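You operate a simulated robot arm through the tools that you are given. There is no shell and no other tool. Be economical: measure what you need, move in short steps, check, and stop when the job is done.

You are at the controls of a simulated two-armed robot. One attempt, no reset.

Task
Take the blue dust cloth from the top of the packing table and lay it out flat on the top of the long table.

Only the result counts: the job must be done as asked and must still hold three seconds after the hand-in. Knocking over, shifting, dropping, spilling or breaking anything else fails it. Flat cloth is picked up by pressing the open fingertips on it (5 to 10 N) and closing them slowly along it; thin cloth reads only 2 to 8 mm in the jaws.

Robot
Two 7-joint arms with two-finger parallel grippers on one trunk, on a base that drives. Base frame: it is fixed to the floor where the robot stands at the start and does not move with it; the origin is under the middle of the robot, x ahead of it, y to its left, z up. Units: cm, degrees, N and s.
The left shoulder is at the start at [7, 16.3, 104.5], the right one opposite. Places, roughly: top of the long table [-160, 10, 90]. Payload 3.43 kg a hand.
Tool frame (each hand has its own): the origin (TCP) lies between the finger pads and is the grasp point; the fingertips stand 3.4 cm ahead of it; z points along the fingers, y is the line along which they close. The gripper opens to 12.8 cm. The fingers are 2.4 cm wide and 1.2 cm thick; the gripper's body (4.8 by 13 cm) begins 9.6 cm behind the TCP.
Orientation is that of the tool frame in the base frame, as a unit quaternion [w, x, y, z]. With the fingers straight down and closing along the base's y, the tool's x points along the base's -x, its y along +y and its z along -z.

Tools
- The arms move only by the tool apply_moves. It takes "left_moves", "right_moves" or both (then of equal length, played together; a hand with none holds still); each is a list of rows, each a list of 7 numbers: the shift along the tool's x, y, z in units of 40 mm (1.0 is 40 mm), then the turn, a rotation vector about the tool's x, y, z in units of 5 degrees (1.0 is 5 degrees), then the gripper command, from -1 (shut) to 1 (fully open), values between in proportion. In form: [[tx, ty, tz, wx, wy, wz, grip], ...]. A call has 1 to 12 rows; each row shifts and turns the commanded pose from where the row before left it, along the tool's axes as they then stand. A call with a number of a shift or a turn outside -1 to 1 is refused whole. Rows are played at 5 a second. More than 5 cm and 8.6 degrees between two rows, or a gripper value outside its range, and nothing of the call is played. Where a pose cannot be reached the arm comes as near as it can. A force on the tool above 40 N (or 10 N above the force at the start of the call, whichever is more), or a blocked arm, ends the call early, and 0.2 s more pass. Each finger travels about 15.3 cm/s and halts on what it meets, pressing with about 22 N; the grip force reading is that of the motor and also rises with nothing between the fingers. The clock runs only during rows and for 0.2 s after the last one: add rows that do not move to give the fingers time. The reply holds the time, the measured pose of the TCP, the force on the tool along the base axes, the opening and the grip force, in the units named above and with some noise, and new pictures: "views" is both (left out), scene, wrist or none (wrist: the cameras of the hands that moved).
- Cameras (640 x 400 px; columns grow to the right, rows downward): "scene" is now at [13.87, -1.02, 128.26]; the picture's right is [-0.01, -1.00, 0.00], its down [-0.55, 0.01, -0.84] and it looks along [0.84, -0.01, -0.55] (base axes); focal length 278 px, centre (320, 200). "left" rides on the left gripper at [7.6, 1.1, -16] in its tool frame; the picture's right is [-0.15, 0.99, 0.00], its down [-0.88, -0.13, -0.46] and it looks along [-0.45, -0.07, 0.89] (tool axes); focal length 234 px, centre (320, 200). "right" rides on the right gripper at [7.6, -1.1, -16] in its tool frame; the picture's right is [0.15, 0.99, 0.00], its down [-0.88, 0.13, -0.46] and it looks along [-0.45, 0.07, 0.89] (tool axes); focal length 234 px, centre (320, 200). There is no depth. A picture from a camera that has moved, and an enlarged one, comes with that camera's place and axes in the base frame and with its lens. The place of the scene camera against the robot may be out by one fixed shift of up to 1.2 cm in any direction.
- move_column(by): slides the trunk up (or, below 0, down) by that many cm; the arms and the scene camera ride with it, the base frame stays. It gives what a move gives, with no picture.
- roll_base(legs): drives the robot by 1 to 6 legs, each [ahead, left, turn to the left] in cm, cm and degrees, along the robot's own axes; the way and the turn of a leg run together, so that a leg with both is an arc; at most 150 cm and 180 degrees a leg. The arms and the cameras ride along, it lands a little off, and it stops where it bumps. It gives what a move gives, and a new picture of the scene camera.
- turn_head(pan, tilt): turns the head with the scene camera to pan (to the left, within 86 degrees either way) and tilt (down, from -29 to 69), counted from straight ahead of the robot. It gives what a move gives, and a new picture of the scene camera.
- zoom(camera, box): a new picture of the part [left, top, right, bottom] of that camera's present view, enlarged. No time passes.
- close_job(): hands the job in; it is judged then, once.

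Go step by step. Nothing tells you exact positions but the pictures and the camera data: compare them with the known pose of the tool, close in by small moves and look again before you grip or let go. The budget is 120 turns and 170 pictures, counting those below and the enlarged ones. Unless the task says otherwise, let go and move clear before handing in, and close with one line.

The tools are called after "Call:" by a JSON object that holds its "fn" and its "kwargs". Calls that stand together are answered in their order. apply_moves: Moves the arms, as the interface text tells. Its arguments: {"type":"object","properties":{"left_moves":{"type":"array"},"right_moves":{"type":"array"},"views":{"type":"string","enum":["both","scene","wrist","none"]}},"required":[]} The other tools are called the same way: move_column (by) slides the trunk up or down; roll_base (legs) drives the base; turn_head (pan, tilt) turns the head that bears the scene camera; zoom (camera, box) takes an enlarged picture of a part of a camera's view; close_job () hands the job in.

At the start:

```text
time_s: 0.0
left_tool_pos: [63.26, 32.66, 103.72]
left_ee_rot: [0.0, -0.002, 1.0, 0.001]
left_ft_force: [0.1, -0.5, 1.3]
left_width: 12.8
left_grip_force: 0.1
right_tool_pos: [68.89, -21.35, 99.89]
right_ee_rot: [0.0, 0.0, 1.0, 0.0]
right_ft_force: [0.9, -0.2, 0.8]
right_width: 12.81
right_grip_force: 0.1
trunk travel left (down, up): [-52.5, 41.5]
robot x, y, heading: [-0.16, 0.3, 0.1]
head pan, tilt: [-0.7, 33.1]
```

scene: 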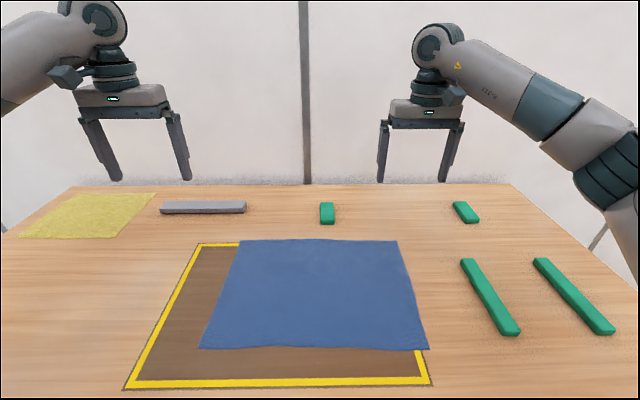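
right: 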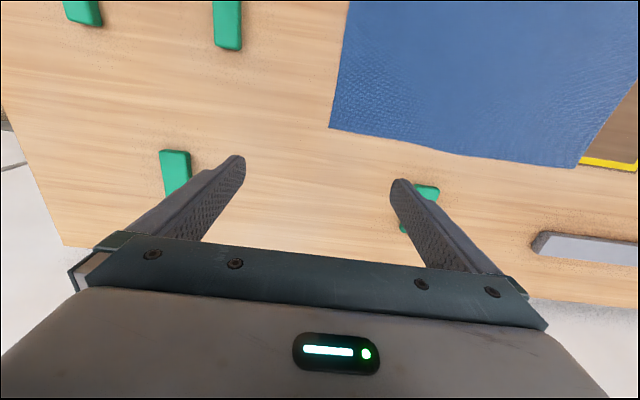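
left: 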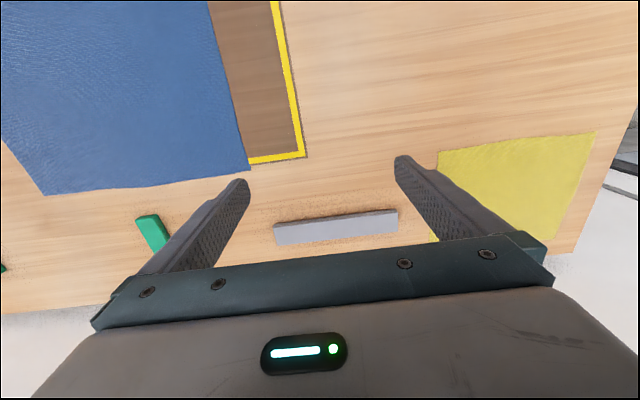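

The blue cloth lies flat at about x 43–74, y −23…21 on the packing table, with the green bars clear of it. I'll bring both hands above its two far corners and look.

Call:
{"fn": "apply_moves", "kwargs": {"left_moves": [[-0.383, -0.633, 0.65, 0, 0, 0, -0.3], [-0.383, -0.633, 0.65, 0, 0, 0, -0.3], [-0.383, -0.633, 0.65, 0, 0, 0, -0.3], [-0.383, -0.633, 0.65, 0, 0, 0, -0.3], [-0.383, -0.633, 0.65, 0, 0, 0, -0.3], [-0.383, -0.633, 0.65, 0, 0, 0, -0.3], [0, 0, 0, 0, 0, 0, -0.3]], "right_moves": [[-0.15, 0.12, 0.495, 0, 0, 0, -0.3], [-0.15, 0.12, 0.495, 0, 0, 0, -0.3], [-0.15, 0.12, 0.495, 0, 0, 0, -0.3], [-0.15, 0.12, 0.495, 0, 0, 0, -0.3], [-0.15, 0.12, 0.495, 0, 0, 0, -0.3], [-0.15, 0.12, 0.495, 0, 0, 0, -0.3], [0, 0, 0, 0, 0, 0, -0.3]]}}

```text
time_s: 1.6
left_tool_pos: [72.46, 17.58, 88.17]
left_ee_rot: [0.0, -0.001, 1.0, 0.0]
left_ft_force: [-0.7, 0.4, 0.3]
left_width: 4.47
left_grip_force: 0.1
right_tool_pos: [72.48, -18.49, 87.85]
right_ee_rot: [0.0, 0.001, 1.0, -0.001]
right_ft_force: [0.3, 0.2, 0.8]
right_width: 4.46
right_grip_force: 0.0
trunk travel left (down, up): [-52.5, 41.5]
robot x, y, heading: [-0.28, 0.38, -0.2]
head pan, tilt: [-0.7, 33.1]
camera scene: at [13.77, -0.98, 128.28], right [-0.01, -1.0, 0.0], down [-0.55, 0.01, -0.84], along [0.84, -0.01, -0.55], focal length 278 px, centre (320, 200)
camera right: at [64.72, -19.6, 104.04], right [-0.15, 0.99, 0.0], down [0.88, 0.13, 0.46], along [0.45, 0.07, -0.89], focal length 234 px, centre (320, 200)
camera left: at [64.96, 18.77, 104.06], right [0.15, 0.99, 0.0], down [0.88, -0.13, 0.46], along [0.45, -0.07, -0.89], focal length 234 px, centre (320, 200)
```

scene: 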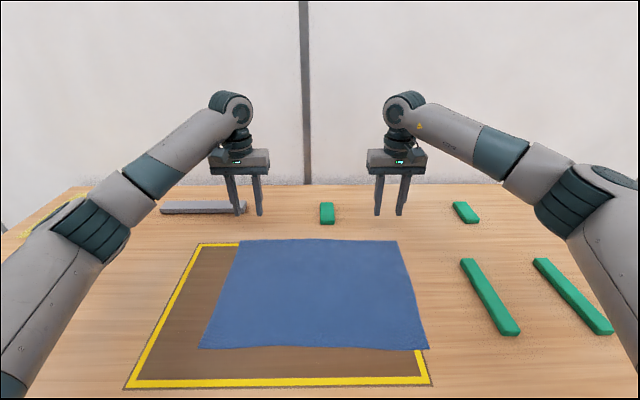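
right: 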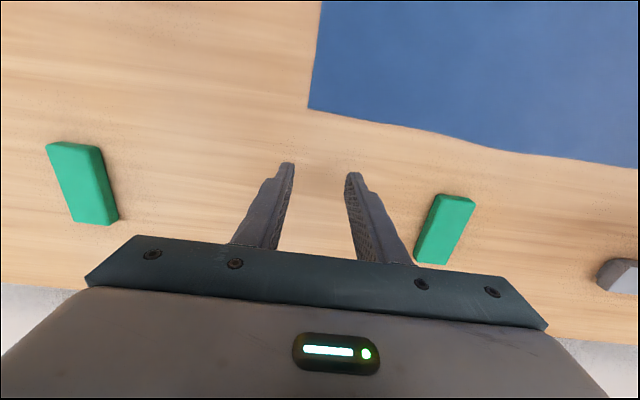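
left: 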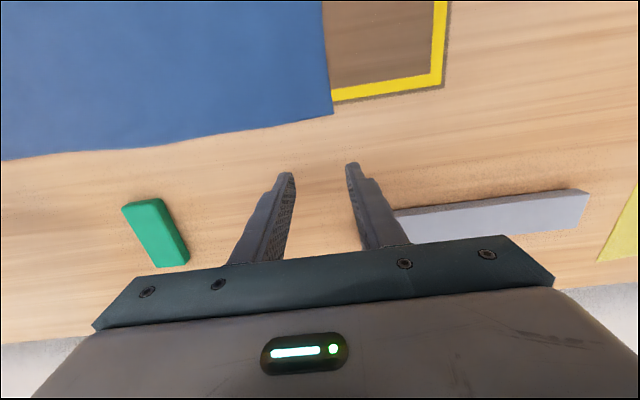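

The wrist and head views together put the far corners near x 67.5, y +19.5 / −20.2, and suggest the surface is higher than 75 (perhaps about 80). I'll shift over the corners slightly lower and check again.

Call:
{"fn": "apply_moves", "kwargs": {"left_moves": [[0.8, -0.12, 0, 0, 0, 0, -0.3], [0.8, -0.12, 0.2, 0, 0, 0, -0.3], [0, 0, 0.2, 0, 0, 0, -0.3], [0, 0, 0, 0, 0, 0, -0.3]], "right_moves": [[0.8, 0.13, 0, 0, 0, 0, -0.3], [0.8, 0.13, 0.2, 0, 0, 0, -0.3], [0, 0, 0.2, 0, 0, 0, -0.3], [0, 0, 0, 0, 0, 0, -0.3]]}}

```text
time_s: 2.6
left_tool_pos: [66.1, 16.67, 86.59]
left_ee_rot: [0.0, -0.001, 1.0, 0.0]
left_ft_force: [-0.8, -0.2, -0.3]
left_width: 4.48
left_grip_force: 0.1
right_tool_pos: [66.08, -17.58, 86.41]
right_ee_rot: [-0.001, -0.001, 1.0, 0.0]
right_ft_force: [0.2, -0.1, 0.0]
right_width: 4.48
right_grip_force: 0.0
trunk travel left (down, up): [-52.5, 41.5]
robot x, y, heading: [-0.41, -0.0, -0.1]
head pan, tilt: [-0.7, 33.1]
camera scene: at [13.82, -1.03, 128.27], right [-0.01, -1.0, 0.0], down [-0.55, 0.01, -0.84], along [0.84, -0.01, -0.55], focal length 278 px, centre (320, 200)
camera right: at [58.33, -18.74, 102.49], right [-0.15, 0.99, 0.0], down [0.88, 0.13, 0.46], along [0.45, 0.07, -0.89], focal length 234 px, centre (320, 200)
camera left: at [58.55, 17.79, 102.55], right [0.15, 0.99, 0.0], down [0.88, -0.13, 0.46], along [0.45, -0.07, -0.89], focal length 234 px, centre (320, 200)
```

scene: 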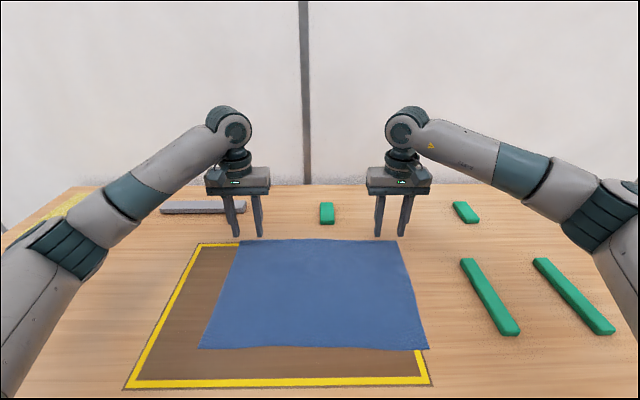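
right: 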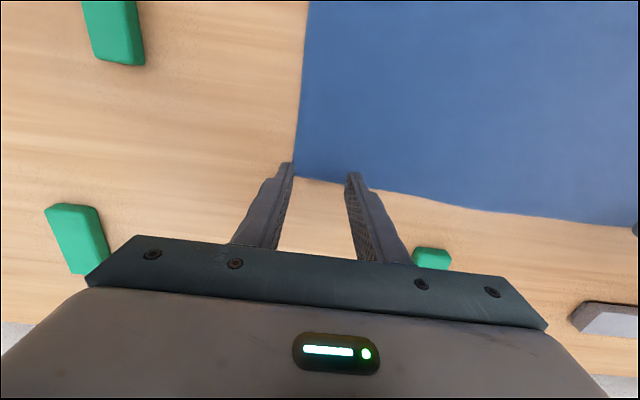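
left: 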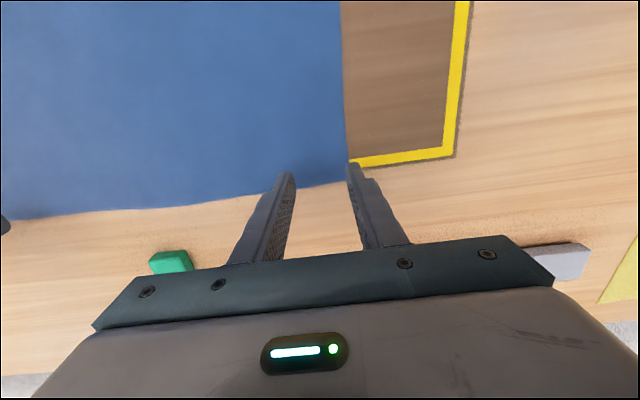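

Corners now resolve to about (67.2, −19.9) and (68.0, 19.0) at z ≈ 81. I'll move inward and descend carefully.

Call:
{"fn": "apply_moves", "kwargs": {"left_moves": [[0, -0.27, 0.1, 0, 0, 0, -0.3], [0, 0, 0.15, 0, 0, 0, -0.3], [0, 0, 0.1, 0, 0, 0, -0.3], [0, 0, 0, 0, 0, 0, -0.3]], "right_moves": [[0.2, 0.35, 0.1, 0, 0, 0, -0.3], [0, 0, 0.15, 0, 0, 0, -0.3], [0, 0, 0.1, 0, 0, 0, -0.3], [0, 0, 0, 0, 0, 0, -0.3]], "views": "wrist"}}

```text
time_s: 3.6
left_tool_pos: [66.06, 15.41, 85.19]
left_ee_rot: [0.0, 0.0, 1.0, -0.001]
left_ft_force: [-0.3, -0.2, -0.4]
left_width: 4.49
left_grip_force: 0.0
right_tool_pos: [65.34, -16.17, 84.97]
right_ee_rot: [0.0, 0.0, 1.0, 0.0]
right_ft_force: [-0.3, 0.6, 0.2]
right_width: 4.46
right_grip_force: 0.1
trunk travel left (down, up): [-52.5, 41.5]
robot x, y, heading: [0.14, 0.06, 0.1]
head pan, tilt: [-0.7, 33.1]
camera right: at [57.63, -17.32, 100.97], right [-0.15, 0.99, 0.0], down [0.88, 0.13, 0.46], along [0.45, 0.07, -0.89], focal length 234 px, centre (320, 200)
camera left: at [58.49, 16.62, 101.13], right [0.15, 0.99, 0.0], down [0.88, -0.13, 0.46], along [0.45, -0.07, -0.89], focal length 234 px, centre (320, 200)
```

right: 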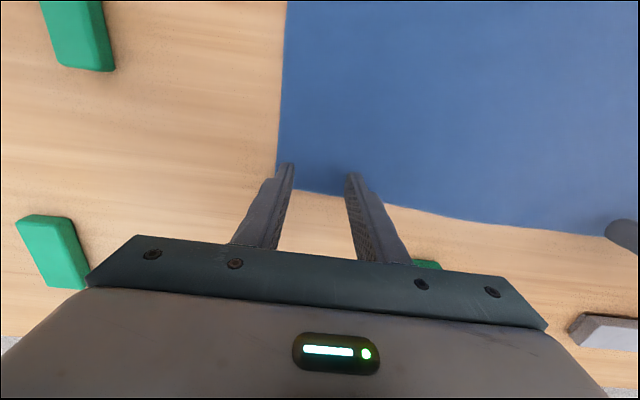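
left: 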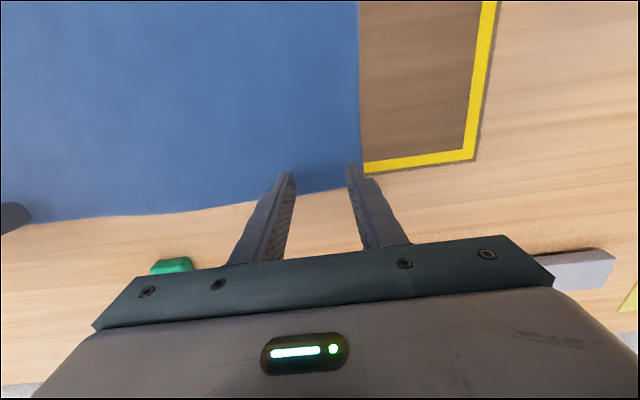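

Placement over the corners looks right. I'll go down in small steps, reading the force.

Call:
{"fn": "apply_moves", "kwargs": {"left_moves": [[0, 0, 0.1, 0, 0, 0, -0.3], [0, 0, 0.08, 0, 0, 0, -0.3], [0, 0, 0, 0, 0, 0, -0.3]], "right_moves": [[0, 0, 0.1, 0, 0, 0, -0.3], [0, 0, 0.08, 0, 0, 0, -0.3], [0, 0, 0, 0, 0, 0, -0.3]], "views": "none"}}

Call:
{"fn": "apply_moves", "kwargs": {"left_moves": [[0, 0, 0.07, 0, 0, 0, -0.3], [0, 0, 0, 0, 0, 0, -0.3]], "right_moves": [[0, 0, 0.07, 0, 0, 0, -0.3], [0, 0, 0, 0, 0, 0, -0.3]], "views": "none"}}

```text
time_s: 4.4
left_tool_pos: [66.06, 15.46, 84.42]
left_ee_rot: [0.0, -0.001, 1.0, 0.001]
left_ft_force: [0.8, -0.2, -0.6]
left_width: 4.48
left_grip_force: 0.1
right_tool_pos: [65.23, -16.12, 84.17]
right_ee_rot: [0.001, 0.0, 1.0, 0.0]
right_ft_force: [-0.2, 0.1, 0.8]
right_width: 4.47
right_grip_force: 0.0
trunk travel left (down, up): [-52.5, 41.5]
robot x, y, heading: [0.13, 0.08, 0.1]
head pan, tilt: [-0.7, 33.1]
```

```text
time_s: 5.0
left_tool_pos: [66.03, 15.51, 84.13]
left_ee_rot: [0.0, 0.0, 1.0, 0.0]
left_ft_force: [0.1, 0.3, -0.1]
left_width: 4.49
left_grip_force: 0.1
right_tool_pos: [65.31, -16.05, 83.93]
right_ee_rot: [0.0, -0.001, 1.0, 0.0]
right_ft_force: [0.6, -0.2, -0.9]
right_width: 4.49
right_grip_force: 0.1
trunk travel left (down, up): [-52.5, 41.5]
robot x, y, heading: [0.11, 0.39, 0.0]
head pan, tilt: [-0.7, 33.1]
```

Call:
{"fn": "apply_moves", "kwargs": {"left_moves": [[0, 0, 0.07, 0, 0, 0, -0.3], [0, 0, 0.05, 0, 0, 0, -0.3], [0, 0, 0, 0, 0, 0, -0.3]], "right_moves": [[0, 0, 0.07, 0, 0, 0, -0.3], [0, 0, 0, 0, 0, 0, -0.3], [0, 0, 0, 0, 0, 0, -0.3]], "views": "both"}}

```text
time_s: 5.8
left_tool_pos: [66.09, 15.4, 83.75]
left_ee_rot: [0.0, -0.001, 1.0, 0.0]
left_ft_force: [-0.6, -1.5, 0.0]
left_width: 4.48
left_grip_force: 0.1
right_tool_pos: [65.31, -16.02, 83.6]
right_ee_rot: [0.0, 0.0, 1.0, 0.001]
right_ft_force: [-0.1, 0.0, 0.7]
right_width: 4.49
right_grip_force: 0.1
trunk travel left (down, up): [-52.5, 41.5]
robot x, y, heading: [0.27, -0.12, -0.1]
head pan, tilt: [-0.7, 33.1]
camera scene: at [13.87, -1.02, 128.27], right [-0.01, -1.0, 0.0], down [-0.55, 0.01, -0.84], along [0.84, -0.01, -0.55], focal length 278 px, centre (320, 200)
camera right: at [57.68, -17.22, 99.68], right [-0.15, 0.99, 0.0], down [0.88, 0.13, 0.46], along [0.45, 0.07, -0.89], focal length 234 px, centre (320, 200)
camera left: at [58.5, 16.65, 99.6], right [0.15, 0.99, 0.0], down [0.88, -0.13, 0.46], along [0.45, -0.07, -0.89], focal length 234 px, centre (320, 200)
```

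scene: 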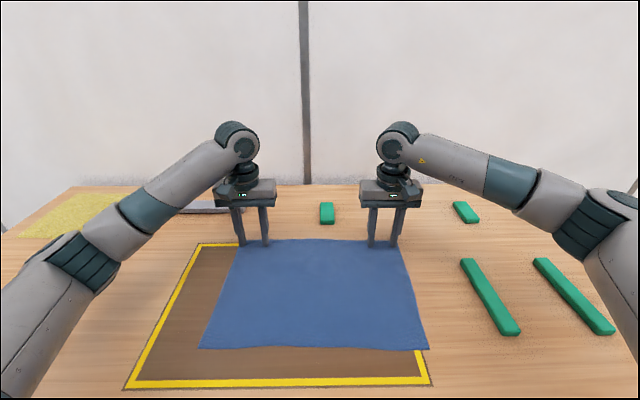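
right: 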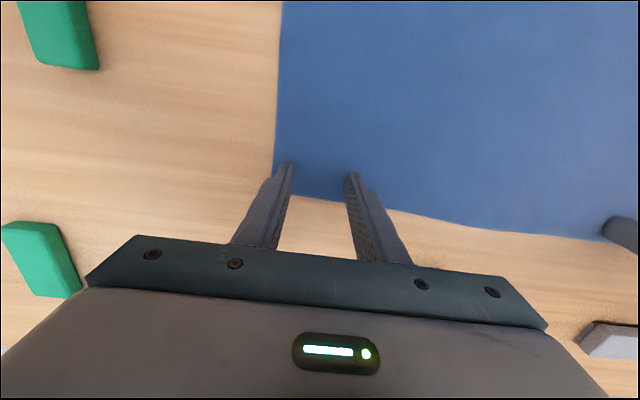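
left: 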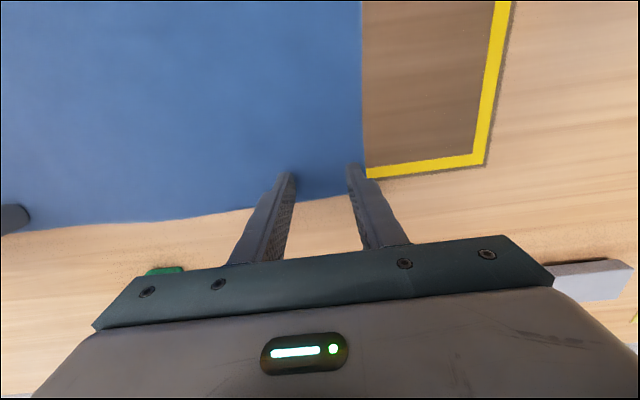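

No contact yet; continuing down in 2 mm steps.

Call:
{"fn": "apply_moves", "kwargs": {"left_moves": [[0, 0, 0.06, 0, 0, 0, -0.3], [0, 0, 0.06, 0, 0, 0, -0.3], [0, 0, 0, 0, 0, 0, -0.3]], "right_moves": [[0, 0, 0.06, 0, 0, 0, -0.3], [0, 0, 0.06, 0, 0, 0, -0.3], [0, 0, 0, 0, 0, 0, -0.3]], "views": "none"}}

Call:
{"fn": "apply_moves", "kwargs": {"left_moves": [[0, 0, 0.06, 0, 0, 0, -0.3], [0, 0, 0.06, 0, 0, 0, -0.3], [0, 0, 0, 0, 0, 0, -0.3]], "right_moves": [[0, 0, 0.06, 0, 0, 0, -0.3], [0, 0, 0.06, 0, 0, 0, -0.3], [0, 0, 0, 0, 0, 0, -0.3]], "views": "none"}}

```text
time_s: 6.6
left_tool_pos: [65.91, 15.6, 83.6]
left_ee_rot: [0.003, 0.0, 1.0, 0.0]
left_ft_force: [3.5, -1.2, 14.7]
left_width: 4.49
left_grip_force: 0.1
right_tool_pos: [65.35, -16.1, 83.53]
right_ee_rot: [0.002, 0.0, 1.0, 0.0]
right_ft_force: [6.2, -0.7, 22.2]
right_width: 4.49
right_grip_force: 0.0
trunk travel left (down, up): [-52.5, 41.5]
robot x, y, heading: [0.23, -0.15, 0.1]
head pan, tilt: [-0.7, 33.1]
```

```text
time_s: 7.2
left_tool_pos: [65.93, 15.6, 83.54]
left_ee_rot: [0.006, 0.0, 1.0, 0.0]
left_ft_force: [-1.7, 0.6, 16.2]
left_width: 4.49
left_grip_force: 0.1
right_tool_pos: [65.29, -16.11, 83.58]
right_ee_rot: [0.006, 0.0, 1.0, 0.001]
right_ft_force: [-2.8, 0.1, 16.4]
right_width: 4.48
right_grip_force: 0.0
trunk travel left (down, up): [-52.5, 41.5]
robot x, y, heading: [-0.15, -0.01, -0.3]
head pan, tilt: [-0.7, 33.1]
stopped in row 2 (right hand): the force on the tool passed its limit (the readings are from after the stop); the commanded pose is now the measured one
```

Contact at tip z ≈ 80.15. I'll ease off and read the force.

Call:
{"fn": "apply_moves", "kwargs": {"left_moves": [[0, 0, -0.02, 0, 0, 0, -0.3], [0, 0, 0, 0, 0, 0, -0.3]], "right_moves": [[0, 0, -0.02, 0, 0, 0, -0.3], [0, 0, 0, 0, 0, 0, -0.3]], "views": "wrist"}}

```text
time_s: 7.8
left_tool_pos: [65.9, 15.51, 83.67]
left_ee_rot: [0.005, -0.001, 1.0, -0.001]
left_ft_force: [1.1, -0.2, 15.1]
left_width: 4.48
left_grip_force: 0.0
right_tool_pos: [65.35, -16.02, 83.49]
right_ee_rot: [0.005, 0.001, 1.0, 0.001]
right_ft_force: [-0.1, 0.7, 24.0]
right_width: 4.48
right_grip_force: 0.1
trunk travel left (down, up): [-52.5, 41.5]
robot x, y, heading: [-0.22, 0.17, 0.1]
head pan, tilt: [-0.7, 33.1]
camera right: at [57.47, -17.24, 99.52], right [-0.15, 0.99, 0.0], down [0.88, 0.13, 0.47], along [0.46, 0.07, -0.88], focal length 234 px, centre (320, 200)
camera left: at [58.23, 16.69, 99.42], right [0.14, 0.99, 0.0], down [0.88, -0.13, 0.46], along [0.46, -0.07, -0.89], focal length 234 px, centre (320, 200)
```

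right: 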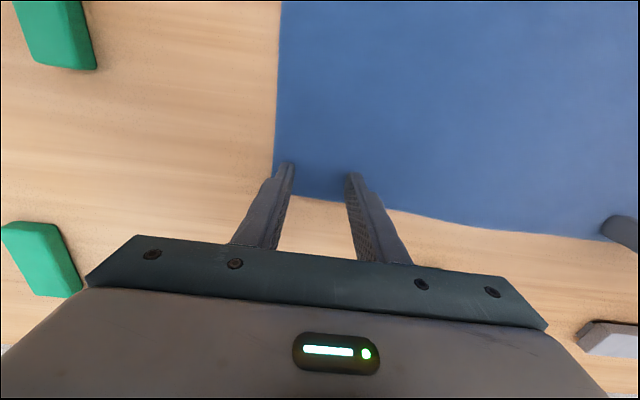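
left: 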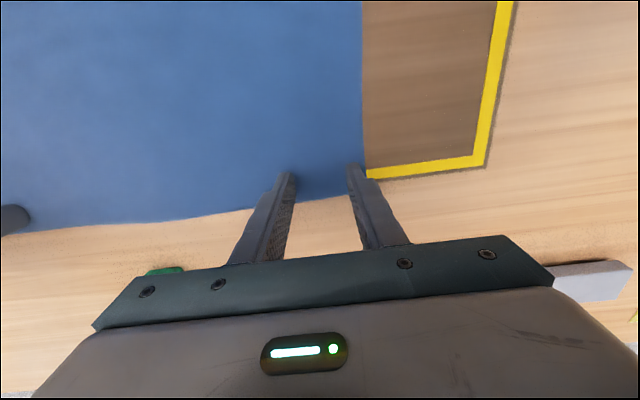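

Call:
{"fn": "apply_moves", "kwargs": {"left_moves": [[0, 0, -0.03, 0, 0, 0, -0.3], [0, 0, 0, 0, 0, 0, -0.3]], "right_moves": [[0, 0, -0.06, 0, 0, 0, -0.3], [0, 0, 0, 0, 0, 0, -0.3]], "views": "none"}}

```text
time_s: 8.4
left_tool_pos: [65.92, 15.44, 83.52]
left_ee_rot: [0.003, 0.0, 1.0, 0.0]
left_ft_force: [-3.2, 1.4, 16.0]
left_width: 4.48
left_grip_force: 0.1
right_tool_pos: [65.34, -16.05, 83.56]
right_ee_rot: [0.003, 0.001, 1.0, 0.001]
right_ft_force: [0.1, -2.1, 10.8]
right_width: 4.5
right_grip_force: 0.1
trunk travel left (down, up): [-52.5, 41.5]
robot x, y, heading: [-0.04, -0.17, 0.2]
head pan, tilt: [-0.7, 33.1]
```

Call:
{"fn": "apply_moves", "kwargs": {"left_moves": [[0, 0, -0.04, 0, 0, 0, -0.3], [0, 0, 0, 0, 0, 0, -0.3]], "right_moves": [[0, 0, -0.015, 0, 0, 0, -0.3], [0, 0, 0, 0, 0, 0, -0.3]], "views": "none"}}

```text
time_s: 9.0
left_tool_pos: [65.89, 15.46, 83.54]
left_ee_rot: [0.003, -0.001, 1.0, 0.0]
left_ft_force: [-2.1, 0.1, 6.9]
left_width: 4.5
left_grip_force: 0.1
right_tool_pos: [65.48, -15.94, 83.52]
right_ee_rot: [0.003, -0.001, 1.0, 0.001]
right_ft_force: [-1.4, -0.3, 4.6]
right_width: 4.47
right_grip_force: 0.0
trunk travel left (down, up): [-52.5, 41.5]
robot x, y, heading: [0.01, 0.14, 0.2]
head pan, tilt: [-0.7, 33.1]
```

Both hands press lightly (7 N and 5 N). Now I close slowly along the cloth.

Call:
{"fn": "apply_moves", "kwargs": {"left_moves": [[0, 0, 0, 0, 0, 0, -0.37], [0, 0, 0, 0, 0, 0, -0.44], [0, 0, 0, 0, 0, 0, -0.51], [0, 0, 0, 0, 0, 0, -0.58], [0, 0, 0, 0, 0, 0, -0.65], [0, 0, 0, 0, 0, 0, -0.72], [0, 0, 0, 0, 0, 0, -0.79], [0, 0, 0, 0, 0, 0, -0.86], [0, 0, 0, 0, 0, 0, -0.93], [0, 0, 0, 0, 0, 0, -1], [0, 0, 0, 0, 0, 0, -1], [0, 0, 0, 0, 0, 0, -1]], "right_moves": [[0, 0, 0.01, 0, 0, 0, -0.37], [0, 0, 0, 0, 0, 0, -0.44], [0, 0, 0, 0, 0, 0, -0.51], [0, 0, 0, 0, 0, 0, -0.58], [0, 0, 0, 0, 0, 0, -0.65], [0, 0, 0, 0, 0, 0, -0.72], [0, 0, 0, 0, 0, 0, -0.79], [0, 0, 0, 0, 0, 0, -0.86], [0, 0, 0, 0, 0, 0, -0.93], [0, 0, 0, 0, 0, 0, -1], [0, 0, 0, 0, 0, 0, -1], [0, 0, 0, 0, 0, 0, -1]], "views": "both"}}

```text
time_s: 11.6
left_tool_pos: [66.11, 15.5, 83.64]
left_ee_rot: [0.002, -0.001, 1.0, -0.002]
left_ft_force: [-0.3, -6.0, 1.4]
left_width: 0.23
left_grip_force: 21.8
right_tool_pos: [65.54, -15.92, 83.57]
right_ee_rot: [0.003, 0.0, 1.0, 0.002]
right_ft_force: [0.8, 7.3, 9.2]
right_width: 0.23
right_grip_force: 22.4
trunk travel left (down, up): [-52.5, 41.5]
robot x, y, heading: [0.05, -0.12, -0.1]
head pan, tilt: [-0.7, 33.1]
camera scene: at [13.78, -1.0, 128.28], right [-0.01, -1.0, 0.0], down [-0.55, 0.01, -0.84], along [0.84, -0.01, -0.55], focal length 278 px, centre (320, 200)
camera right: at [57.73, -17.25, 99.55], right [-0.15, 0.99, 0.0], down [0.88, 0.13, 0.46], along [0.46, 0.07, -0.89], focal length 234 px, centre (320, 200)
camera left: at [58.45, 16.68, 99.49], right [0.14, 0.99, 0.0], down [0.88, -0.13, 0.46], along [0.46, -0.07, -0.89], focal length 234 px, centre (320, 200)
```

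scene: 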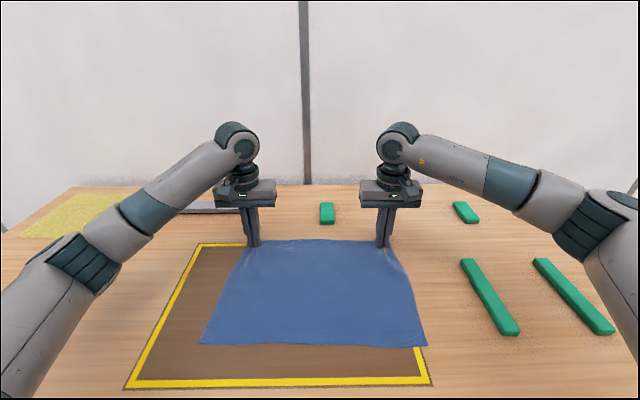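
right: 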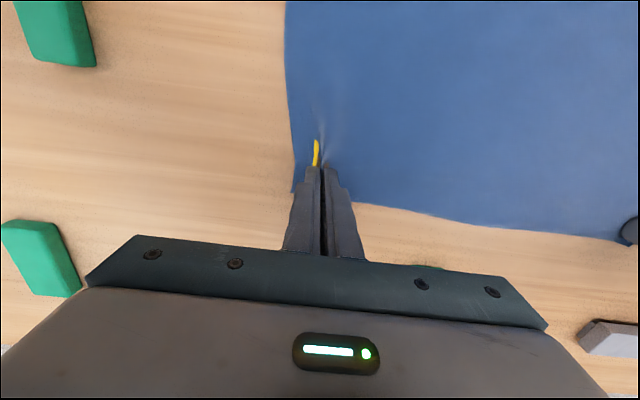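
left: 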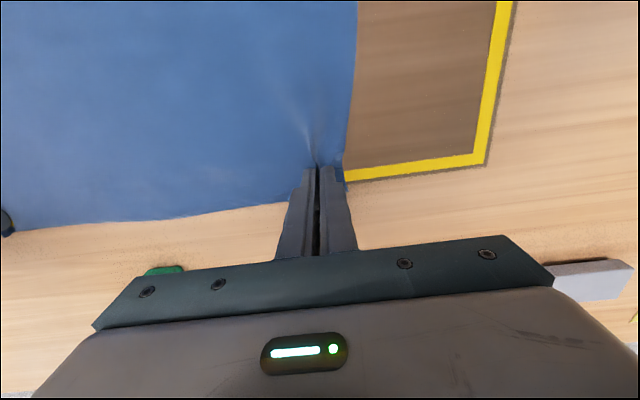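

Both jaws read 2.3 mm, so cloth is in each. I'll inspect the little yellow spot at the right fingertips.

Call:
{"fn": "zoom", "kwargs": {"camera": "right", "box": [270, 110, 390, 185]}}

```text
5.33 times, centred on (330, 148) of right
camera zoom: at [57.73, -17.25, 99.55], right [-0.15, 0.99, 0.0], down [0.88, 0.13, 0.46], along [0.46, 0.07, -0.89], focal length 1249 px, centre (267, 480)
```

zoom: 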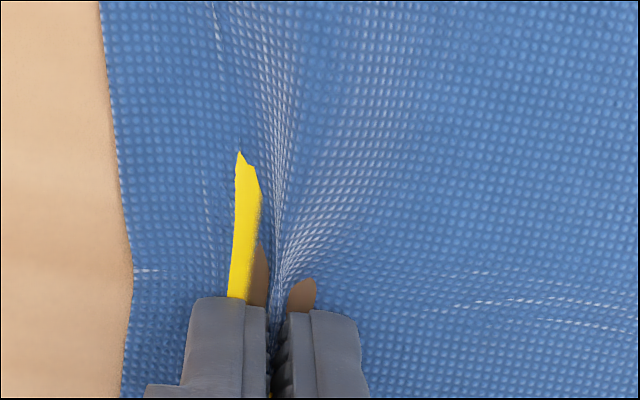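

That's just the floor-tape marking of the mat showing under the pinch; fine. Now I lift a little and check the hold.

Call:
{"fn": "apply_moves", "kwargs": {"left_moves": [[0, 0, -0.25, 0, 0, 0, -1], [0, 0, -0.5, 0, 0, 0, -1], [0, 0, -0.5, 0, 0, 0, -1], [0, 0, -0.5, 0, 0, 0, -1], [0, 0, 0, 0, 0, 0, -1]], "right_moves": [[0, 0, -0.25, 0, 0, 0, -1], [0, 0, -0.5, 0, 0, 0, -1], [0, 0, -0.5, 0, 0, 0, -1], [0, 0, -0.5, 0, 0, 0, -1], [0, 0, 0, 0, 0, 0, -1]], "views": "both"}}

```text
time_s: 12.8
left_tool_pos: [66.25, 15.63, 90.58]
left_ee_rot: [0.002, -0.002, 1.0, -0.001]
left_ft_force: [-0.6, -7.2, -0.9]
left_width: 0.22
left_grip_force: 22.1
right_tool_pos: [65.52, -15.9, 90.39]
right_ee_rot: [0.002, 0.001, 1.0, 0.001]
right_ft_force: [0.7, 7.1, -0.5]
right_width: 0.24
right_grip_force: 22.2
trunk travel left (down, up): [-52.5, 41.5]
robot x, y, heading: [-0.05, -0.01, 0.0]
head pan, tilt: [-0.7, 33.1]
camera scene: at [13.96, -1.03, 128.25], right [-0.01, -1.0, 0.0], down [-0.55, 0.01, -0.84], along [0.84, -0.01, -0.55], focal length 278 px, centre (320, 200)
camera right: at [57.77, -17.12, 106.48], right [-0.15, 0.99, 0.0], down [0.88, 0.13, 0.46], along [0.46, 0.07, -0.89], focal length 234 px, centre (320, 200)
camera left: at [58.6, 16.84, 106.43], right [0.14, 0.99, 0.0], down [0.88, -0.13, 0.46], along [0.45, -0.07, -0.89], focal length 234 px, centre (320, 200)
```

scene: 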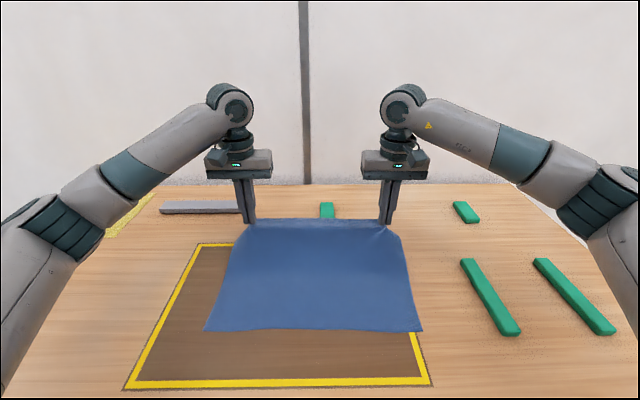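
right: 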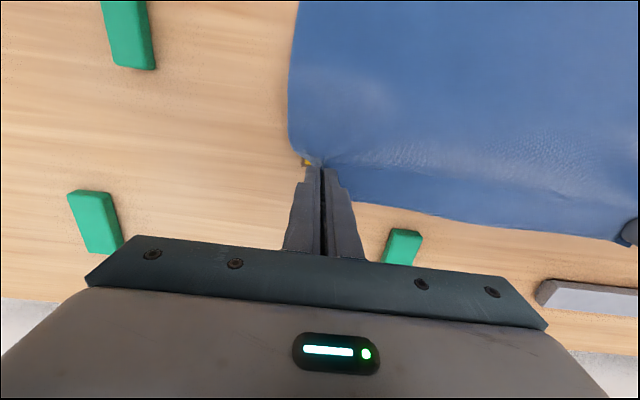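
left: 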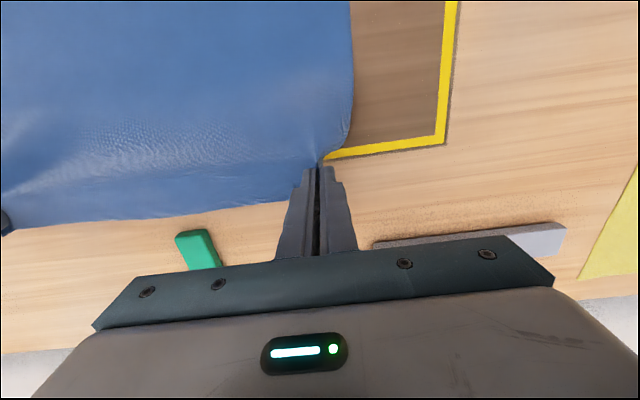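

The cloth is held by both corners and taut. I'll ease the tension slightly, then raise the trunk 30 cm to clear the table.

Call:
{"fn": "apply_moves", "kwargs": {"left_moves": [[0, -0.07, -0.2, 0, 0, 0, -1], [0, 0, 0, 0, 0, 0, -1]], "right_moves": [[0, 0.07, -0.2, 0, 0, 0, -1], [0, 0, 0, 0, 0, 0, -1]], "views": "none"}}

Call:
{"fn": "move_column", "kwargs": {"by": 30}}

Call:
{"fn": "turn_head", "kwargs": {"pan": 0, "tilt": 33}}

```text
time_s: 13.4
left_tool_pos: [66.19, 15.34, 91.32]
left_ee_rot: [0.003, -0.002, 1.0, 0.0]
left_ft_force: [-0.1, -1.9, 0.5]
left_width: 0.21
left_grip_force: 22.0
right_tool_pos: [65.52, -15.67, 91.19]
right_ee_rot: [0.002, 0.001, 1.0, 0.001]
right_ft_force: [-0.1, 0.1, -0.1]
right_width: 0.22
right_grip_force: 21.3
trunk travel left (down, up): [-52.5, 41.5]
robot x, y, heading: [0.18, -0.11, -0.3]
head pan, tilt: [-0.7, 33.1]
```

```text
time_s: 16.4
left_tool_pos: [66.18, 15.37, 121.39]
left_ee_rot: [0.002, 0.0, 1.0, -0.001]
left_ft_force: [-0.1, -0.2, -0.6]
left_width: 0.26
left_grip_force: 22.1
right_tool_pos: [65.49, -15.76, 121.22]
right_ee_rot: [0.003, 0.001, 1.0, 0.001]
right_ft_force: [-0.2, 1.1, -0.1]
right_width: 0.19
right_grip_force: 21.3
trunk travel left (down, up): [-82.5, 11.5]
robot x, y, heading: [0.21, 0.21, 0.2]
head pan, tilt: [-0.7, 33.1]
```

```text
time_s: 17.0
left_tool_pos: [66.2, 15.37, 121.41]
left_ee_rot: [0.002, 0.0, 1.0, 0.0]
left_ft_force: [0.8, -1.7, 0.0]
left_width: 0.23
left_grip_force: 21.8
right_tool_pos: [65.42, -15.6, 121.3]
right_ee_rot: [0.003, 0.001, 1.0, 0.001]
right_ft_force: [-0.5, 0.2, -0.5]
right_width: 0.19
right_grip_force: 21.8
trunk travel left (down, up): [-82.5, 11.5]
robot x, y, heading: [0.04, 0.01, 0.0]
head pan, tilt: [0.0, 33.0]
camera scene: at [13.92, -0.91, 158.28], right [0.0, -1.0, 0.0], down [-0.55, 0.0, -0.84], along [0.84, 0.0, -0.55], focal length 278 px, centre (320, 200)
```

scene: 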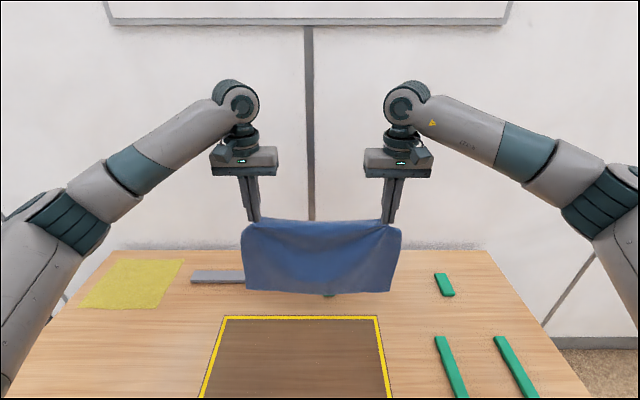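

The cloth hangs clear. I'll back away and turn a quarter left, then look at the long table before going on.

Call:
{"fn": "roll_base", "kwargs": {"legs": [[-30, 0, 0], [0, 0, 90]]}}

Call:
{"fn": "turn_head", "kwargs": {"pan": 75, "tilt": 25}}

```text
time_s: 22.9
left_tool_pos: [-47.21, 65.66, 121.36]
left_ee_rot: [-0.002, 0.718, -0.696, 0.0]
left_ft_force: [0.6, 0.9, 0.8]
left_width: 0.21
left_grip_force: 21.6
right_tool_pos: [-16.31, 65.82, 121.22]
right_ee_rot: [-0.001, 0.717, -0.697, -0.002]
right_ft_force: [-0.7, -0.1, -0.7]
right_width: 0.24
right_grip_force: 22.4
trunk travel left (down, up): [-82.5, 11.5]
robot x, y, heading: [-30.18, 0.18, 91.9]
head pan, tilt: [0.0, 33.0]
camera scene: at [-30.36, 13.01, 158.29], right [1.0, 0.03, 0.0], down [0.02, -0.54, -0.84], along [-0.03, 0.84, -0.54], focal length 278 px, centre (320, 200)
```

scene: 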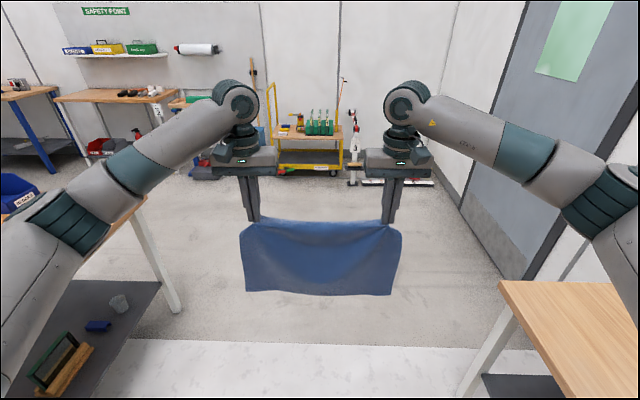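

```text
time_s: 24.4
left_tool_pos: [-47.16, 65.71, 121.38]
left_ee_rot: [-0.003, 0.718, -0.696, -0.002]
left_ft_force: [0.9, -0.4, -0.2]
left_width: 0.21
left_grip_force: 22.2
right_tool_pos: [-16.3, 65.84, 121.27]
right_ee_rot: [-0.001, 0.717, -0.697, -0.003]
right_ft_force: [-0.5, -0.8, -0.4]
right_width: 0.21
right_grip_force: 21.7
trunk travel left (down, up): [-82.5, 11.5]
robot x, y, heading: [-29.89, -0.01, 91.8]
head pan, tilt: [75.0, 25.0]
camera scene: at [-39.08, 6.23, 159.56], right [0.23, 0.97, 0.0], down [0.41, -0.1, -0.91], along [-0.88, 0.21, -0.42], focal length 278 px, centre (320, 200)
```

scene: 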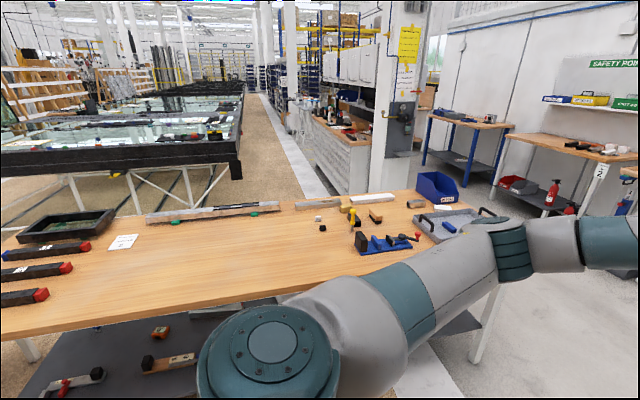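

The long table has a clear stretch in its middle (about y −50…20, x −115…−165), with objects to both sides and along the back. I'll raise the trunk further, turn to face it, shift sideways to y ≈ −15 and look.

Call:
{"fn": "move_column", "kwargs": {"by": 11}}

Call:
{"fn": "turn_head", "kwargs": {"pan": 0, "tilt": 38}}

Call:
{"fn": "roll_base", "kwargs": {"legs": [[0, 0, 88.2], [0, 16, 0]]}}

```text
time_s: 25.8
left_tool_pos: [-47.17, 65.62, 132.39]
left_ee_rot: [-0.002, 0.718, -0.696, -0.001]
left_ft_force: [-0.2, 0.5, 1.0]
left_width: 0.21
left_grip_force: 22.2
right_tool_pos: [-16.24, 65.9, 132.21]
right_ee_rot: [-0.001, 0.718, -0.696, -0.003]
right_ft_force: [0.2, -0.5, -0.4]
right_width: 0.23
right_grip_force: 22.2
trunk travel left (down, up): [-93.5, 0.5]
robot x, y, heading: [-30.15, 0.06, 91.8]
head pan, tilt: [75.0, 25.0]
```

```text
time_s: 27.3
left_tool_pos: [-47.18, 65.69, 132.37]
left_ee_rot: [-0.002, 0.718, -0.696, -0.002]
left_ft_force: [1.4, -0.1, 0.8]
left_width: 0.2
left_grip_force: 22.5
right_tool_pos: [-16.2, 65.88, 132.23]
right_ee_rot: [-0.001, 0.718, -0.696, -0.002]
right_ft_force: [-1.7, 0.4, 1.5]
right_width: 0.22
right_grip_force: 21.9
trunk travel left (down, up): [-93.5, 0.5]
robot x, y, heading: [-30.0, -0.04, 91.8]
head pan, tilt: [0.0, 38.0]
camera scene: at [-30.38, 12.74, 168.52], right [1.0, 0.03, 0.0], down [0.02, -0.62, -0.79], along [-0.02, 0.79, -0.62], focal length 278 px, centre (320, 200)
```

scene: 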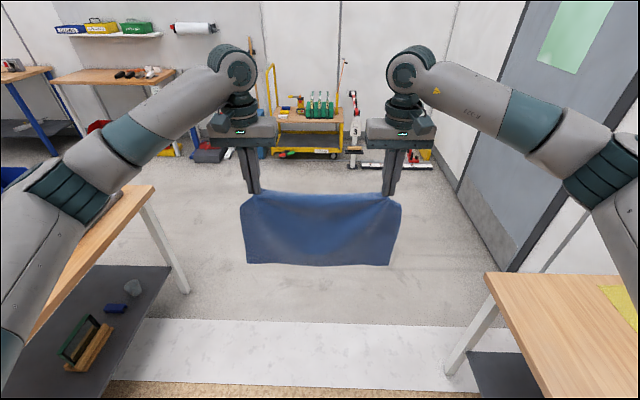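

```text
time_s: 32.4
left_tool_pos: [-96.25, -30.37, 132.32]
left_ee_rot: [0.001, 1.0, -0.003, -0.003]
left_ft_force: [0.4, 0.2, -0.1]
left_width: 0.23
left_grip_force: 22.1
right_tool_pos: [-95.35, 0.42, 132.3]
right_ee_rot: [0.002, 1.0, -0.005, -0.002]
right_ft_force: [-0.4, -0.3, -0.6]
right_width: 0.21
right_grip_force: 22.6
trunk travel left (down, up): [-93.5, 0.5]
robot x, y, heading: [-29.93, -16.13, 179.3]
head pan, tilt: [0.0, 38.0]
camera scene: at [-43.73, -16.39, 168.52], right [0.01, 1.0, 0.0], down [0.62, -0.01, -0.79], along [-0.79, 0.0, -0.62], focal length 278 px, centre (320, 200)
```

scene: 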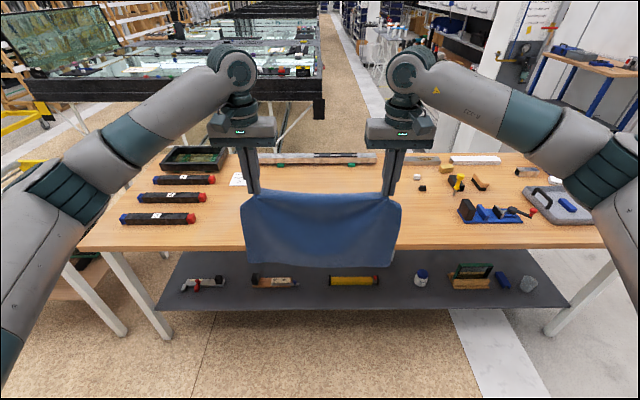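

I'm squarely facing the table, the cloth hanging well above it, and the area straight ahead is free. I'll drive ahead 40 cm and look again.

Call:
{"fn": "roll_base", "kwargs": {"legs": [[40, 0, 0.5]]}}

Call:
{"fn": "turn_head", "kwargs": {"pan": 0, "tilt": 50}}

```text
time_s: 34.9
left_tool_pos: [-135.87, -31.15, 132.53]
left_ee_rot: [-0.001, 1.0, 0.001, -0.003]
left_ft_force: [0.3, 0.9, -0.4]
left_width: 0.22
left_grip_force: 22.2
right_tool_pos: [-135.27, -0.21, 132.4]
right_ee_rot: [0.0, 1.0, -0.001, -0.003]
right_ft_force: [0.6, -0.8, -0.1]
right_width: 0.21
right_grip_force: 22.1
trunk travel left (down, up): [-93.5, 0.5]
robot x, y, heading: [-69.78, -15.74, -179.9]
head pan, tilt: [0.0, 38.0]
camera scene: at [-83.48, -16.73, 168.55], right [0.0, 1.0, 0.0], down [0.61, 0.0, -0.79], along [-0.79, 0.0, -0.61], focal length 278 px, centre (320, 200)
```

scene: 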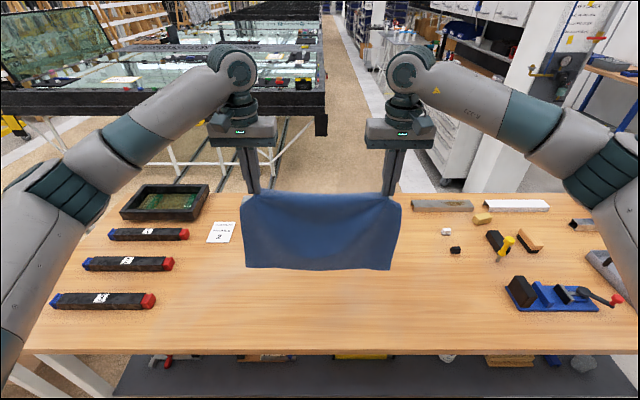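

```text
time_s: 35.7
left_tool_pos: [-136.19, -31.12, 132.39]
left_ee_rot: [-0.001, 1.0, 0.0, -0.002]
left_ft_force: [0.7, 0.2, -0.5]
left_width: 0.24
left_grip_force: 21.7
right_tool_pos: [-135.5, -0.17, 132.29]
right_ee_rot: [0.0, 1.0, -0.001, -0.003]
right_ft_force: [0.3, -0.6, 0.2]
right_width: 0.2
right_grip_force: 21.9
trunk travel left (down, up): [-93.5, 0.5]
robot x, y, heading: [-69.67, -16.3, -180.2]
head pan, tilt: [0.0, 50.0]
camera scene: at [-82.84, -16.73, 166.81], right [0.0, 1.0, 0.0], down [0.77, 0.0, -0.64], along [-0.64, 0.0, -0.77], focal length 278 px, centre (320, 200)
```

scene: 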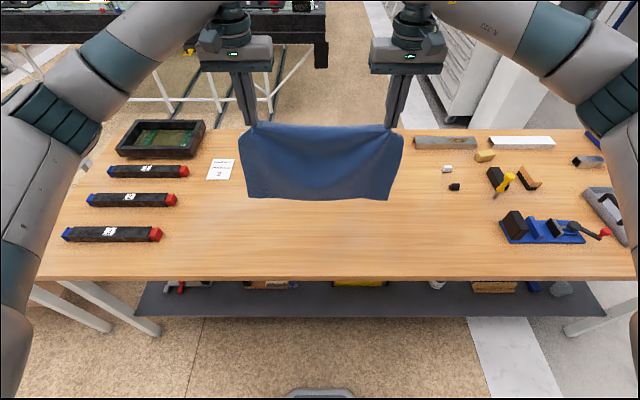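

The table's front edge is near x −119, surface about z 88–90, with free space ahead of me. I'll drive 8 cm closer and then draw the hands back so the hanging edge comes down near the front of the free area.

Call:
{"fn": "roll_base", "kwargs": {"legs": [[8, 0, 0]]}}

Call:
{"fn": "apply_moves", "kwargs": {"left_moves": [[0.6, 0, 0, 0, 0, 0, -1], [0.6, 0, 0, 0, 0, 0, -1], [0.6, 0, 0, 0, 0, 0, -1], [0.6, 0, 0, 0, 0, 0, -1], [0.6, 0, 0, 0, 0, 0, -1], [0.6, 0, 0, 0, 0, 0, -1], [0.6, 0, 0, 0, 0, 0, -1], [0, 0, 0, 0, 0, 0, -1], [0, 0, 0, 0, 0, 0, -1]], "right_moves": [[0.6, 0, 0, 0, 0, 0, -1], [0.6, 0, 0, 0, 0, 0, -1], [0.6, 0, 0, 0, 0, 0, -1], [0.6, 0, 0, 0, 0, 0, -1], [0.6, 0, 0, 0, 0, 0, -1], [0.6, 0, 0, 0, 0, 0, -1], [0.6, 0, 0, 0, 0, 0, -1], [0, 0, 0, 0, 0, 0, -1], [0, 0, 0, 0, 0, 0, -1]], "views": "both"}}

```text
time_s: 36.7
left_tool_pos: [-143.03, -31.1, 132.88]
left_ee_rot: [0.0, 1.0, 0.0, -0.007]
left_ft_force: [1.6, 0.5, -0.9]
left_width: 0.21
left_grip_force: 21.8
right_tool_pos: [-142.41, -0.1, 132.78]
right_ee_rot: [0.001, 1.0, -0.001, -0.007]
right_ft_force: [0.5, -0.4, 1.1]
right_width: 0.2
right_grip_force: 21.8
trunk travel left (down, up): [-93.5, 0.5]
robot x, y, heading: [-77.62, -15.84, -180.1]
head pan, tilt: [0.0, 50.0]
camera scene: at [-89.5, -16.72, 166.91], right [0.0, 1.0, 0.0], down [0.76, 0.0, -0.65], along [-0.65, 0.0, -0.76], focal length 278 px, centre (320, 200)
```

scene: 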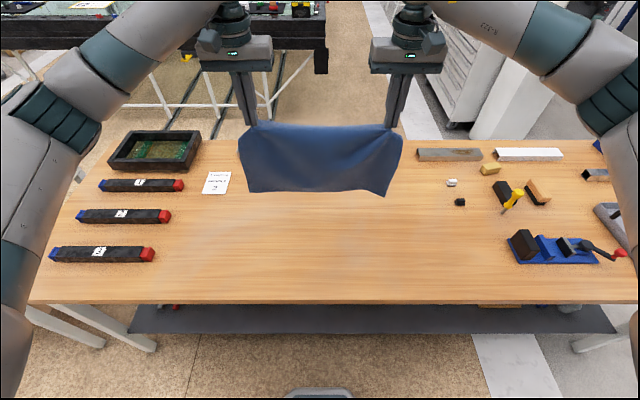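

```text
time_s: 38.7
left_tool_pos: [-127.09, -31.2, 132.28]
left_ee_rot: [-0.001, 1.0, 0.001, -0.003]
left_ft_force: [-0.6, 2.0, -0.5]
left_width: 0.22
left_grip_force: 21.8
right_tool_pos: [-126.54, -0.05, 132.36]
right_ee_rot: [0.0, 1.0, -0.001, -0.003]
right_ft_force: [-0.2, -2.0, -0.1]
right_width: 0.22
right_grip_force: 21.6
trunk travel left (down, up): [-93.5, 0.5]
robot x, y, heading: [-78.08, -15.94, -180.3]
head pan, tilt: [0.0, 50.0]
camera scene: at [-90.64, -16.72, 166.8], right [0.0, 1.0, 0.0], down [0.77, 0.0, -0.64], along [-0.64, 0.0, -0.77], focal length 278 px, centre (320, 200)
camera right: at [-118.89, 1.0, 148.31], right [0.15, -0.99, 0.0], down [-0.88, -0.13, 0.46], along [-0.46, -0.07, -0.89], focal length 234 px, centre (320, 200)
camera left: at [-119.38, -32.26, 148.15], right [-0.15, -0.99, 0.0], down [-0.88, 0.13, 0.46], along [-0.46, 0.07, -0.89], focal length 234 px, centre (320, 200)
```

scene: 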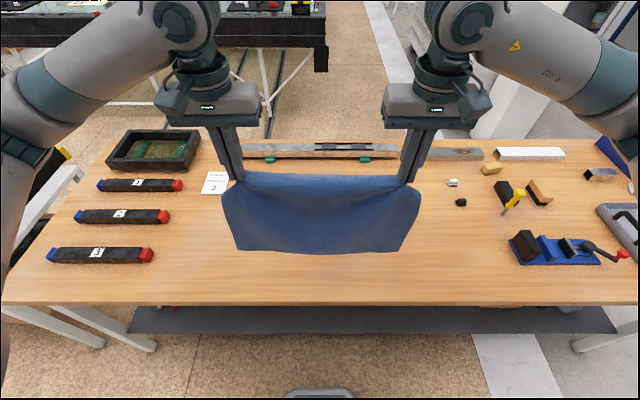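
right: 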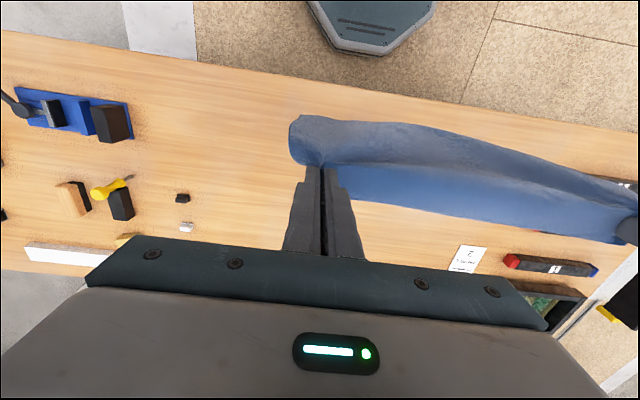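
left: 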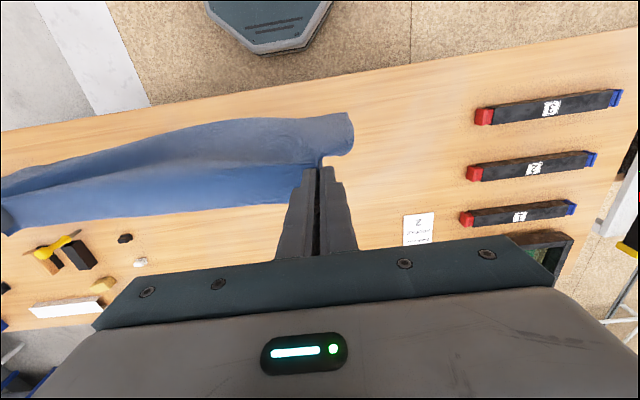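

Table front edge is at x ≈ −119, surface about z 86. Lowering by the trunk 13 cm brings the hanging edge close to the table.

Call:
{"fn": "move_column", "kwargs": {"by": -13}}

Call:
{"fn": "apply_moves", "kwargs": {"left_moves": [[0, 0, 0, 0, 0, 0, -1]], "right_moves": [[0, 0, 0, 0, 0, 0, -1]], "views": "both"}}

```text
time_s: 40.3
left_tool_pos: [-127.05, -31.16, 119.42]
left_ee_rot: [-0.002, 1.0, 0.0, -0.002]
left_ft_force: [-0.4, 1.7, 0.6]
left_width: 0.24
left_grip_force: 22.0
right_tool_pos: [-126.42, -0.08, 119.47]
right_ee_rot: [0.001, 1.0, -0.001, -0.003]
right_ft_force: [-0.7, -1.4, 0.1]
right_width: 0.21
right_grip_force: 21.7
trunk travel left (down, up): [-80.5, 13.5]
robot x, y, heading: [-77.86, -15.8, -179.6]
head pan, tilt: [0.0, 50.0]
```

```text
time_s: 40.7
left_tool_pos: [-127.16, -31.13, 119.24]
left_ee_rot: [-0.001, 1.0, 0.0, -0.003]
left_ft_force: [-0.2, 1.3, -0.6]
left_width: 0.24
left_grip_force: 21.8
right_tool_pos: [-126.49, -0.18, 119.33]
right_ee_rot: [0.001, 1.0, 0.0, -0.004]
right_ft_force: [-0.1, -1.0, -0.3]
right_width: 0.2
right_grip_force: 21.5
trunk travel left (down, up): [-80.5, 13.5]
robot x, y, heading: [-77.95, -15.82, -180.3]
head pan, tilt: [0.0, 50.0]
camera scene: at [-90.59, -16.73, 153.8], right [0.0, 1.0, 0.0], down [0.77, 0.0, -0.64], along [-0.64, 0.0, -0.77], focal length 278 px, centre (320, 200)
camera right: at [-118.85, 0.98, 135.33], right [0.15, -0.99, 0.0], down [-0.88, -0.13, 0.46], along [-0.46, -0.07, -0.89], focal length 234 px, centre (320, 200)
camera left: at [-119.34, -32.27, 135.17], right [-0.15, -0.99, 0.0], down [-0.88, 0.13, 0.46], along [-0.46, 0.07, -0.89], focal length 234 px, centre (320, 200)
```

scene: 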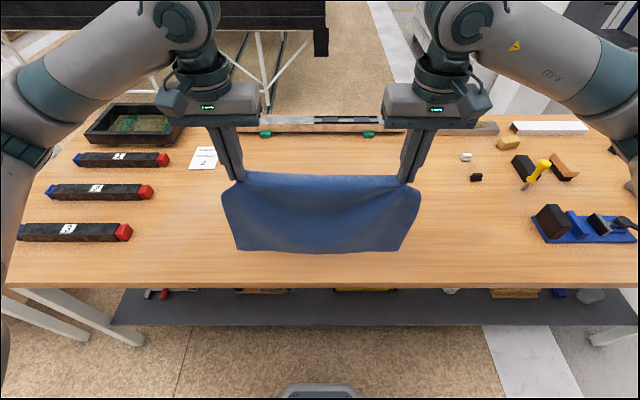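
right: 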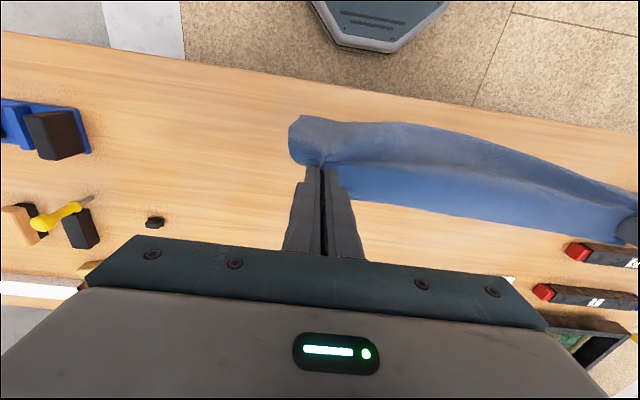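
left: 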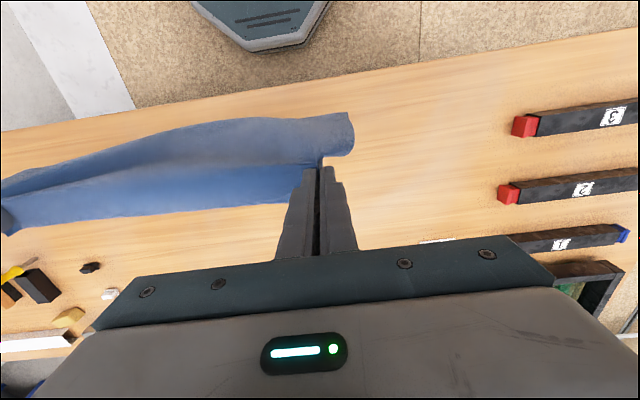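

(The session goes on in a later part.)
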